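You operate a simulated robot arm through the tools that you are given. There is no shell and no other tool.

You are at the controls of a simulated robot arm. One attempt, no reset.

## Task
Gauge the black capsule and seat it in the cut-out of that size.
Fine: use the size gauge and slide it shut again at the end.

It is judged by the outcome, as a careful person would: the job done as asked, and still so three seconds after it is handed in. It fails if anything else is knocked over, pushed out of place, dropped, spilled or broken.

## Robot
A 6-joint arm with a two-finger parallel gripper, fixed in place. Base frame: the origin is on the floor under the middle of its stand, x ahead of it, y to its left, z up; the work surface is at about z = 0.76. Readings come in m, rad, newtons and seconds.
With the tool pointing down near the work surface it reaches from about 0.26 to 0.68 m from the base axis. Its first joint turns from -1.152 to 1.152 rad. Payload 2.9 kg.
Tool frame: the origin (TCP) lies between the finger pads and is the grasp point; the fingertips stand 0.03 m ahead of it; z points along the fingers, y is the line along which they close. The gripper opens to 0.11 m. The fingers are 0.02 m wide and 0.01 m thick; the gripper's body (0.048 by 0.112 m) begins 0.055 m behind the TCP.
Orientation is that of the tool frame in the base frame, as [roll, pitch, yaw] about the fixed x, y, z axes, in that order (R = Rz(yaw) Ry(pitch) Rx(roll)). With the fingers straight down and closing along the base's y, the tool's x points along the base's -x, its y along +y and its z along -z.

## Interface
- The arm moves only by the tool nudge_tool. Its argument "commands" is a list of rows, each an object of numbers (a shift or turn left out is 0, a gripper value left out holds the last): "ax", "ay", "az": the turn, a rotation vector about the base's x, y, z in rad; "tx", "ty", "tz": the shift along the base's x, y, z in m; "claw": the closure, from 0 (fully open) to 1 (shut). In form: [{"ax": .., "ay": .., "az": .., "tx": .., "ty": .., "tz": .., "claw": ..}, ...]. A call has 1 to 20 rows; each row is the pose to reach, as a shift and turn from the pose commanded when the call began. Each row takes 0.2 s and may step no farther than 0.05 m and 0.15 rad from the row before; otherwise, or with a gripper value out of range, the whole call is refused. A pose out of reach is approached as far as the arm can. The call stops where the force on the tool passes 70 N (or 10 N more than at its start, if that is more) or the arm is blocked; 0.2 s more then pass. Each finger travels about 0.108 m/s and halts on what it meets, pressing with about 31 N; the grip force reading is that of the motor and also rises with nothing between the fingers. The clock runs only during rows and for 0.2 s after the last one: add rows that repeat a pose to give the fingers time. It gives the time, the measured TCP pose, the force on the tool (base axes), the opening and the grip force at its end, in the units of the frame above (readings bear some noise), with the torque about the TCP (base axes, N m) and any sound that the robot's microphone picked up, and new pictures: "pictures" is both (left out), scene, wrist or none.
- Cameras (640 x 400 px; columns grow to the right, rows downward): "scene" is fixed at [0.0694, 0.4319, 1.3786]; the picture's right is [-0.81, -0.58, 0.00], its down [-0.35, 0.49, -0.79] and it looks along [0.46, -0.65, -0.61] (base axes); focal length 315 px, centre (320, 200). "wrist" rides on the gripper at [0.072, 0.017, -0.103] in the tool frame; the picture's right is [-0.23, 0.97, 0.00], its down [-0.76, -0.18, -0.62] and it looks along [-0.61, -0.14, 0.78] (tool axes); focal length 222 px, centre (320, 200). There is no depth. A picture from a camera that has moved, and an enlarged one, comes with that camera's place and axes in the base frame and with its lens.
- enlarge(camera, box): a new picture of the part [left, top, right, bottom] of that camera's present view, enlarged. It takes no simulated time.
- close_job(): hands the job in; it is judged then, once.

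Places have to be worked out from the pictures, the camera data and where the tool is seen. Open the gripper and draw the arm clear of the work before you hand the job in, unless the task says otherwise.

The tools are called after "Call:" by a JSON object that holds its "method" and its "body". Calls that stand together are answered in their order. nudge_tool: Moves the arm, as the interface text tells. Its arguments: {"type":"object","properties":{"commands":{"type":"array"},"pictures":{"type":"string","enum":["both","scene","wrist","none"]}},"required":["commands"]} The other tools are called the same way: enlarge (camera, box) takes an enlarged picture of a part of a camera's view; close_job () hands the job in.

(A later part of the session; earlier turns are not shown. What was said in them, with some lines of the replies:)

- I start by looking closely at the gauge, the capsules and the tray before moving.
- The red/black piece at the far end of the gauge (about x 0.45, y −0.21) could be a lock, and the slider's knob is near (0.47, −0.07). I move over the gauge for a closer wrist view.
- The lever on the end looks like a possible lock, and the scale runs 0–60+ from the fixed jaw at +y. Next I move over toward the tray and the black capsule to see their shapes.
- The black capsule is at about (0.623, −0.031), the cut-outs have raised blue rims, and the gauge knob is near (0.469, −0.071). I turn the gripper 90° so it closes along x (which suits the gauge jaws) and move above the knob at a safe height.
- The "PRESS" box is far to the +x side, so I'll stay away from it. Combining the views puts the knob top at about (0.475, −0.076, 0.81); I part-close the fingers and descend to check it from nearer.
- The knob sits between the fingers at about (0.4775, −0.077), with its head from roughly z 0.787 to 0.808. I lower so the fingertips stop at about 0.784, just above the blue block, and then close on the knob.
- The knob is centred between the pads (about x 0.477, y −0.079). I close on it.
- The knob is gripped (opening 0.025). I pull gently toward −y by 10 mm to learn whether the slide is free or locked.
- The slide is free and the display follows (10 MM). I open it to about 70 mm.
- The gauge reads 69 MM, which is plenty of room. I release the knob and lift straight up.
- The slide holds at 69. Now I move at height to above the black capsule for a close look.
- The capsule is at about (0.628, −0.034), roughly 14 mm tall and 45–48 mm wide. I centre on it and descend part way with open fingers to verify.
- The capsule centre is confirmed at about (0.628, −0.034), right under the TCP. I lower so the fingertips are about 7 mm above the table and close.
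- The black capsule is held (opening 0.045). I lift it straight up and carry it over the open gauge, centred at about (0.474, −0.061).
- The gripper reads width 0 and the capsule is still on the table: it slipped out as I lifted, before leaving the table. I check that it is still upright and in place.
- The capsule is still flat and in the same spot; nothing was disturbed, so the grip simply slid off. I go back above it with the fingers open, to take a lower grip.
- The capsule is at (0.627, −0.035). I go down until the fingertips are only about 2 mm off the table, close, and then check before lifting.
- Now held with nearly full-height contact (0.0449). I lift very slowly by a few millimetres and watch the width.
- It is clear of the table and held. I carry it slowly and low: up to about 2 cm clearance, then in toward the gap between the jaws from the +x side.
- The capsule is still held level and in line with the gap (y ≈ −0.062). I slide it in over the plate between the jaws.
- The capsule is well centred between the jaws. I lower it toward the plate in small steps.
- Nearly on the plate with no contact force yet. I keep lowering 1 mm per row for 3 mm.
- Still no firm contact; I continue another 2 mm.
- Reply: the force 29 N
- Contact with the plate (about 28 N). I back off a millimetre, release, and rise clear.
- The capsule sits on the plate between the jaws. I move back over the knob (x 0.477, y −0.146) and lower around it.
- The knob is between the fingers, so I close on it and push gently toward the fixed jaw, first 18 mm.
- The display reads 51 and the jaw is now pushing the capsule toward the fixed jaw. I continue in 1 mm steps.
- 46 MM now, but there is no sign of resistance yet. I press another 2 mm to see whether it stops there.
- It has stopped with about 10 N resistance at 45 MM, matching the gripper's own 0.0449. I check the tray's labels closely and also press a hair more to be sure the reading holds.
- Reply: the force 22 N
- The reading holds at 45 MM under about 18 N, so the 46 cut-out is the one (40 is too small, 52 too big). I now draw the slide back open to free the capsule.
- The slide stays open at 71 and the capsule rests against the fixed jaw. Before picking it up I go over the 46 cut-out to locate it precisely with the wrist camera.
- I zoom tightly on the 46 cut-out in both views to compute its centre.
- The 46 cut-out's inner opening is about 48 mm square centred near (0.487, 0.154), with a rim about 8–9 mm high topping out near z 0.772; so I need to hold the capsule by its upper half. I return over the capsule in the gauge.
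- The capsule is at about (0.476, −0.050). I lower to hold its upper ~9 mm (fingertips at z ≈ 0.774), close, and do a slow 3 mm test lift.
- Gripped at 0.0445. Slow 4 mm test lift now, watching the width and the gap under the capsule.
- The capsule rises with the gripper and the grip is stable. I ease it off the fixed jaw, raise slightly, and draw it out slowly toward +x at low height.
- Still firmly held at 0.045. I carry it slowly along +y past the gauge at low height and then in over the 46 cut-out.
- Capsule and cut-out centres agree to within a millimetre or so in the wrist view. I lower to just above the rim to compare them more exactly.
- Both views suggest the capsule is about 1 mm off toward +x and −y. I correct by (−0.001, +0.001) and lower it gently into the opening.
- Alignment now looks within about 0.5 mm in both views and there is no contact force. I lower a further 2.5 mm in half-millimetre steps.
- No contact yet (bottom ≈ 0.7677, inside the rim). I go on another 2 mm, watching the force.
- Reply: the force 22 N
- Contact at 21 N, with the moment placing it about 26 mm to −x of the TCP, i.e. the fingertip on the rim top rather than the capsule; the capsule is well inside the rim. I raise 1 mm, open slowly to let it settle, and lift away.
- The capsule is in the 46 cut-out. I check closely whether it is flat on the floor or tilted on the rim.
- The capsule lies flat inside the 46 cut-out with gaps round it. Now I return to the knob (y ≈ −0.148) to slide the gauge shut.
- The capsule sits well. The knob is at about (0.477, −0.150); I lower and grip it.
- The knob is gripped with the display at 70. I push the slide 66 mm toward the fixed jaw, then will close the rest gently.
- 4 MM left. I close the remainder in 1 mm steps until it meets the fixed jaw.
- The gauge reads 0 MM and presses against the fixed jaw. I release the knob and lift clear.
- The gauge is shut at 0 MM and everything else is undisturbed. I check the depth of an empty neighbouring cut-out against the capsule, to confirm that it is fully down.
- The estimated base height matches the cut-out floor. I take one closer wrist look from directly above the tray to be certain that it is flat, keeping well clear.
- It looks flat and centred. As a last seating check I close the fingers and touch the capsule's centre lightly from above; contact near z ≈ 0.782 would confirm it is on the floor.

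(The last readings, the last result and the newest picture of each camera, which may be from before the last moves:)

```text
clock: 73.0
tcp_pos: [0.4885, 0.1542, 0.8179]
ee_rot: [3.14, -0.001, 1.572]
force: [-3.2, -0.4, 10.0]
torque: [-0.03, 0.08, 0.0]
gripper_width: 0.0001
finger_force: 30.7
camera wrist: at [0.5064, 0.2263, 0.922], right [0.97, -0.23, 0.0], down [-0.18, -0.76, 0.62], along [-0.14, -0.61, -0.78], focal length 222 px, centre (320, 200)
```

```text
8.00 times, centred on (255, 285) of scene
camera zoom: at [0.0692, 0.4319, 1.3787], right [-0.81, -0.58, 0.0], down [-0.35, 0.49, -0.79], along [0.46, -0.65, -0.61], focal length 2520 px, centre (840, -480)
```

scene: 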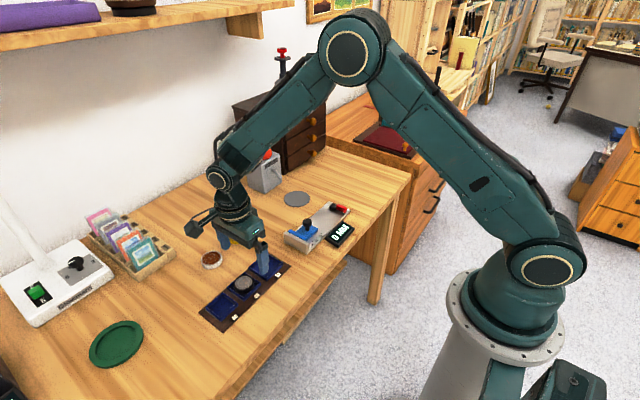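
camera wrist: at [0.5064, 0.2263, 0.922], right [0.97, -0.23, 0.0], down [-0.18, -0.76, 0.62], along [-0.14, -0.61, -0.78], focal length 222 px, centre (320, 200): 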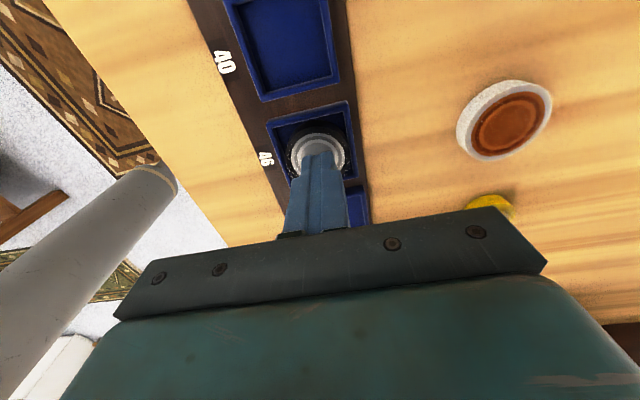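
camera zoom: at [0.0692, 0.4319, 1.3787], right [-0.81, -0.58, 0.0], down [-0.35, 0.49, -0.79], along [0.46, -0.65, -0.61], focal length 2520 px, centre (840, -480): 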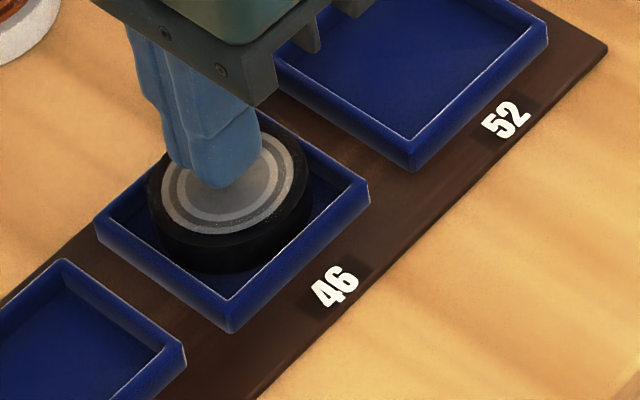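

Contact came at TCP z 0.818 (about 10 N), a few mm higher than I computed, so I check for tilt: I probe the same commanded height 13 mm to the +x side.

Call:
{"method": "nudge_tool", "body": {"commands": [{"tz": 0.005, "claw": 1.0}, {"tz": 0.005, "tx": 0.013, "claw": 1.0}, {"tz": 0.003, "tx": 0.013, "claw": 1.0}, {"tz": 0.0015, "tx": 0.013, "claw": 1.0}, {"tz": 0.0, "tx": 0.013, "claw": 1.0}, {"tz": 0.0, "tx": 0.013, "claw": 1.0}], "pictures": "none"}}

Call:
{"method": "enlarge", "body": {"camera": "scene", "box": [225, 260, 285, 310]}}

```text
clock: 74.4
tcp_pos: [0.502, 0.1538, 0.8173]
ee_rot: [3.14, 0.001, 1.569]
force: [-4.8, -0.9, 18.7]
torque: [-0.07, 0.15, 0.0]
gripper_width: 0.0
finger_force: 30.6
```

```text
8.00 times, centred on (255, 285) of scene
camera zoom: at [0.069, 0.4318, 1.3787], right [-0.81, -0.58, 0.0], down [-0.35, 0.49, -0.79], along [0.46, -0.65, -0.61], focal length 2520 px, centre (840, -480)
```

zoom: 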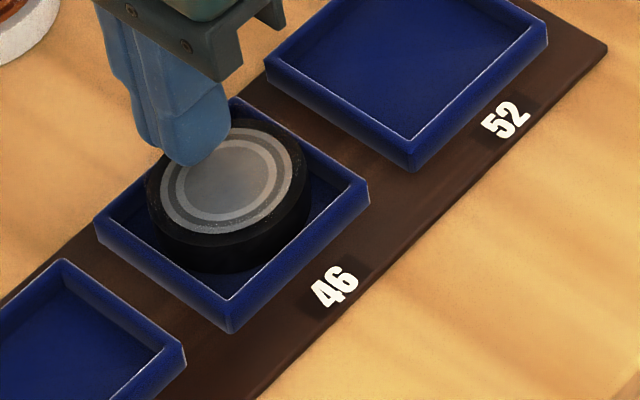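

At +x: 19 N, with the contact centred under the fingertips. Now the same probe 13 mm to the −x side.

Call:
{"method": "nudge_tool", "body": {"commands": [{"tz": 0.005, "claw": 1.0}, {"tz": 0.005, "tx": -0.013, "claw": 1.0}, {"tz": 0.005, "tx": -0.026, "claw": 1.0}, {"tz": 0.003, "tx": -0.026, "claw": 1.0}, {"tz": 0.0015, "tx": -0.026, "claw": 1.0}, {"tz": 0.0, "tx": -0.026, "claw": 1.0}, {"tz": 0.0, "tx": -0.026, "claw": 1.0}], "pictures": "none"}}

Call:
{"method": "enlarge", "body": {"camera": "scene", "box": [225, 260, 285, 310]}}

```text
clock: 76.0
tcp_pos: [0.4765, 0.1545, 0.8183]
ee_rot: [3.138, 0.001, 1.571]
force: [-6.4, -0.9, 21.2]
torque: [-0.04, 0.21, -0.03]
gripper_width: 0.0
finger_force: 30.9
```

```text
8.00 times, centred on (255, 285) of scene
camera zoom: at [0.0689, 0.4318, 1.3787], right [-0.81, -0.58, 0.0], down [-0.35, 0.49, -0.79], along [0.46, -0.65, -0.61], focal length 2520 px, centre (840, -480)
```

zoom: 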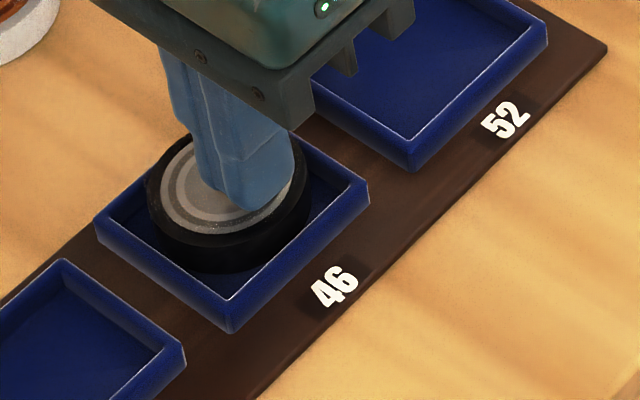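

Both x sides give the same height, so no tilt that way. I probe the +y and −y sides the same way.

Call:
{"method": "nudge_tool", "body": {"commands": [{"tz": 0.005, "claw": 1.0}, {"tz": 0.005, "tx": 0.0125, "ty": 0.012, "claw": 1.0}, {"tz": 0.003, "tx": 0.0125, "ty": 0.012, "claw": 1.0}, {"tz": 0.0015, "tx": 0.0125, "ty": 0.012, "claw": 1.0}, {"tz": 0.0, "tx": 0.0125, "ty": 0.012, "claw": 1.0}, {"tz": 0.0, "tx": 0.0125, "ty": 0.012, "claw": 1.0}], "pictures": "none"}}

Call:
{"method": "nudge_tool", "body": {"commands": [{"tz": 0.005, "claw": 1.0}, {"tz": 0.005, "ty": -0.013, "claw": 1.0}, {"tz": 0.005, "ty": -0.025, "claw": 1.0}, {"tz": 0.003, "ty": -0.025, "claw": 1.0}, {"tz": 0.0015, "ty": -0.025, "claw": 1.0}, {"tz": 0.0, "ty": -0.025, "claw": 1.0}, {"tz": 0.0, "ty": -0.025, "claw": 1.0}], "pictures": "none"}}

```text
clock: 77.4
tcp_pos: [0.4887, 0.1662, 0.8186]
ee_rot: [3.141, 0.0, 1.569]
force: [-3.8, -1.4, 17.2]
torque: [-0.1, 0.05, -0.05]
gripper_width: 0.0002
finger_force: 30.3
```

```text
clock: 79.0
tcp_pos: [0.4877, 0.1409, 0.8181]
ee_rot: [3.138, 0.002, 1.569]
force: [-4.1, -2.1, 20.3]
torque: [-0.05, 0.11, 0.04]
gripper_width: 0.0
finger_force: 30.7
```

All four sides contact at the same height, so the capsule is level and seated on the floor of the 46 cut-out. I lift off, open the gripper, and withdraw the arm.

Call:
{"method": "nudge_tool", "body": {"commands": [{"tz": 0.02, "claw": 1.0}, {"tz": 0.06, "claw": 1.0}, {"tz": 0.1, "claw": 0.6}, {"tz": 0.14, "claw": 0.2}, {"tz": 0.15, "tx": -0.03, "claw": 0.0}, {"tz": 0.15, "tx": -0.06, "ty": -0.03, "claw": 0.0}, {"tz": 0.15, "tx": -0.09, "ty": -0.06, "claw": 0.0}, {"tz": 0.15, "tx": -0.115, "ty": -0.095, "claw": 0.0}, {"tz": 0.15, "tx": -0.125, "ty": -0.135, "claw": 0.0}, {"tz": 0.15, "tx": -0.125, "ty": -0.135, "claw": 0.0}], "pictures": "both"}}

Call:
{"method": "enlarge", "body": {"camera": "scene", "box": [195, 200, 355, 330]}}

Call:
{"method": "enlarge", "body": {"camera": "scene", "box": [225, 260, 285, 310]}}

Call:
{"method": "enlarge", "body": {"camera": "scene", "box": [270, 180, 370, 260]}}

```text
clock: 81.2
tcp_pos: [0.3628, 0.005, 0.9675]
ee_rot: [-3.141, 0.001, 1.57]
force: [1.0, 1.5, 0.4]
torque: [0.01, 0.0, -0.01]
gripper_width: 0.1101
finger_force: 0.1
camera wrist: at [0.3797, 0.0779, 1.071], right [0.97, -0.23, 0.0], down [-0.18, -0.76, 0.62], along [-0.14, -0.61, -0.78], focal length 222 px, centre (320, 200)
```

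scene: 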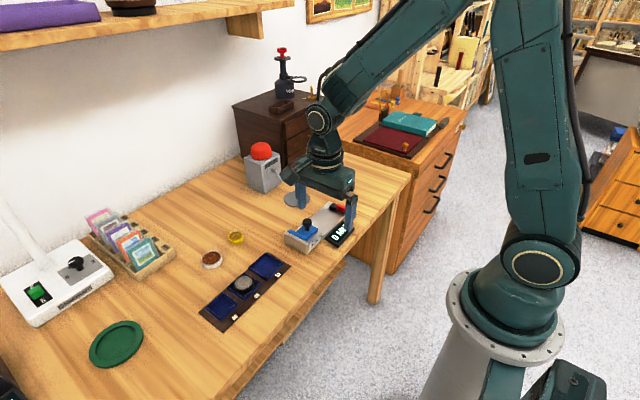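
wrist: 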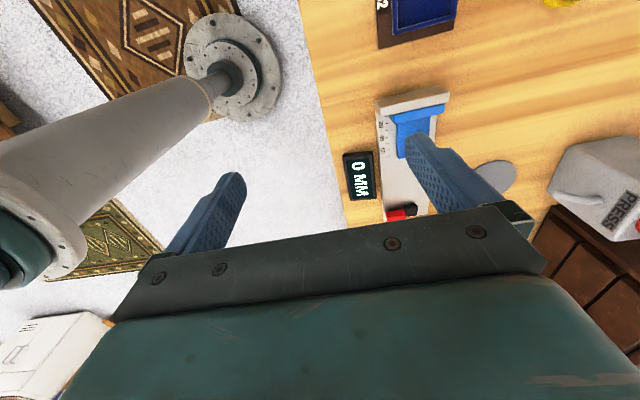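

```text
3.08 times, centred on (275, 265) of scene
camera zoom: at [0.0694, 0.4319, 1.3786], right [-0.81, -0.58, 0.0], down [-0.35, 0.49, -0.79], along [0.46, -0.65, -0.61], focal length 969 px, centre (458, 0)
```

zoom: 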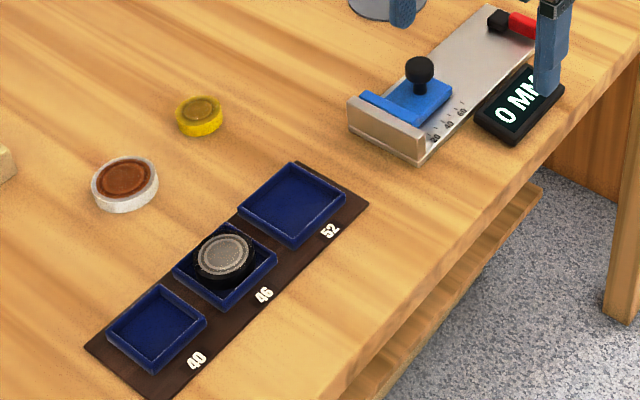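

```text
8.00 times, centred on (255, 285) of scene
camera zoom: at [0.0694, 0.4319, 1.3786], right [-0.81, -0.58, 0.0], down [-0.35, 0.49, -0.79], along [0.46, -0.65, -0.61], focal length 2520 px, centre (840, -480)
```

zoom: 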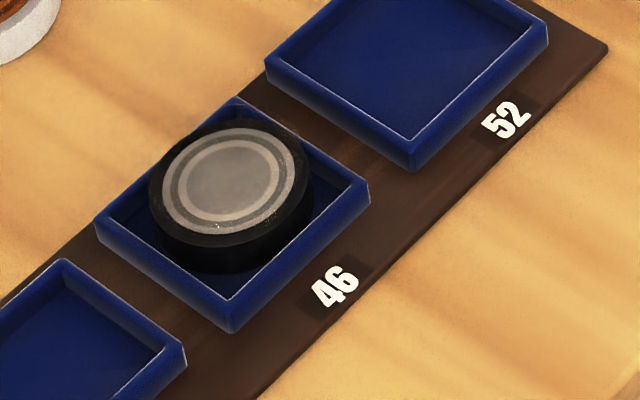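

```text
5.00 times, centred on (320, 220) of scene
camera zoom: at [0.0694, 0.4319, 1.3786], right [-0.81, -0.58, 0.0], down [-0.35, 0.49, -0.79], along [0.46, -0.65, -0.61], focal length 1575 px, centre (320, 100)
```

zoom: 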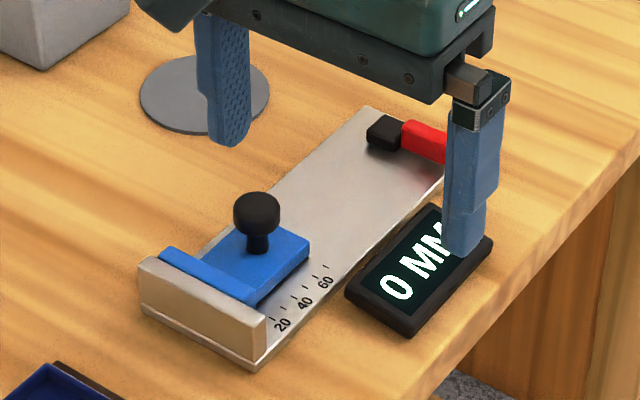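

The black capsule is level in the 46 cut-out, the gauge is shut at 0 MM, nothing else has moved, the gripper is open, and the arm is clear. I hand the job in.

Call:
{"method": "close_job", "body": {}}

```text
The job is handed in.
```

The black capsule measured 45 mm in the gauge, so I put it in the cut-out marked 46. The 40 is too small for it and the 52 too big. I then slid the gauge shut again, and it reads 0 MM.

- **Seating:** I touched the capsule lightly on four sides of its top and all were at the same height, so it is sitting level inside the rim. The contact was a few millimetres higher than I had worked out. I take it to be on the floor of the cut-out because it is level.
- **First pick-up:** my first grip slid off as I lifted, while the capsule was still on the table. It stayed flat and in place, and I picked it up again with a lower grip.
- **Final state:** in the last pictures nothing else looks knocked over or out of place. The gripper is open and the arm is lifted clear and back from the tray.
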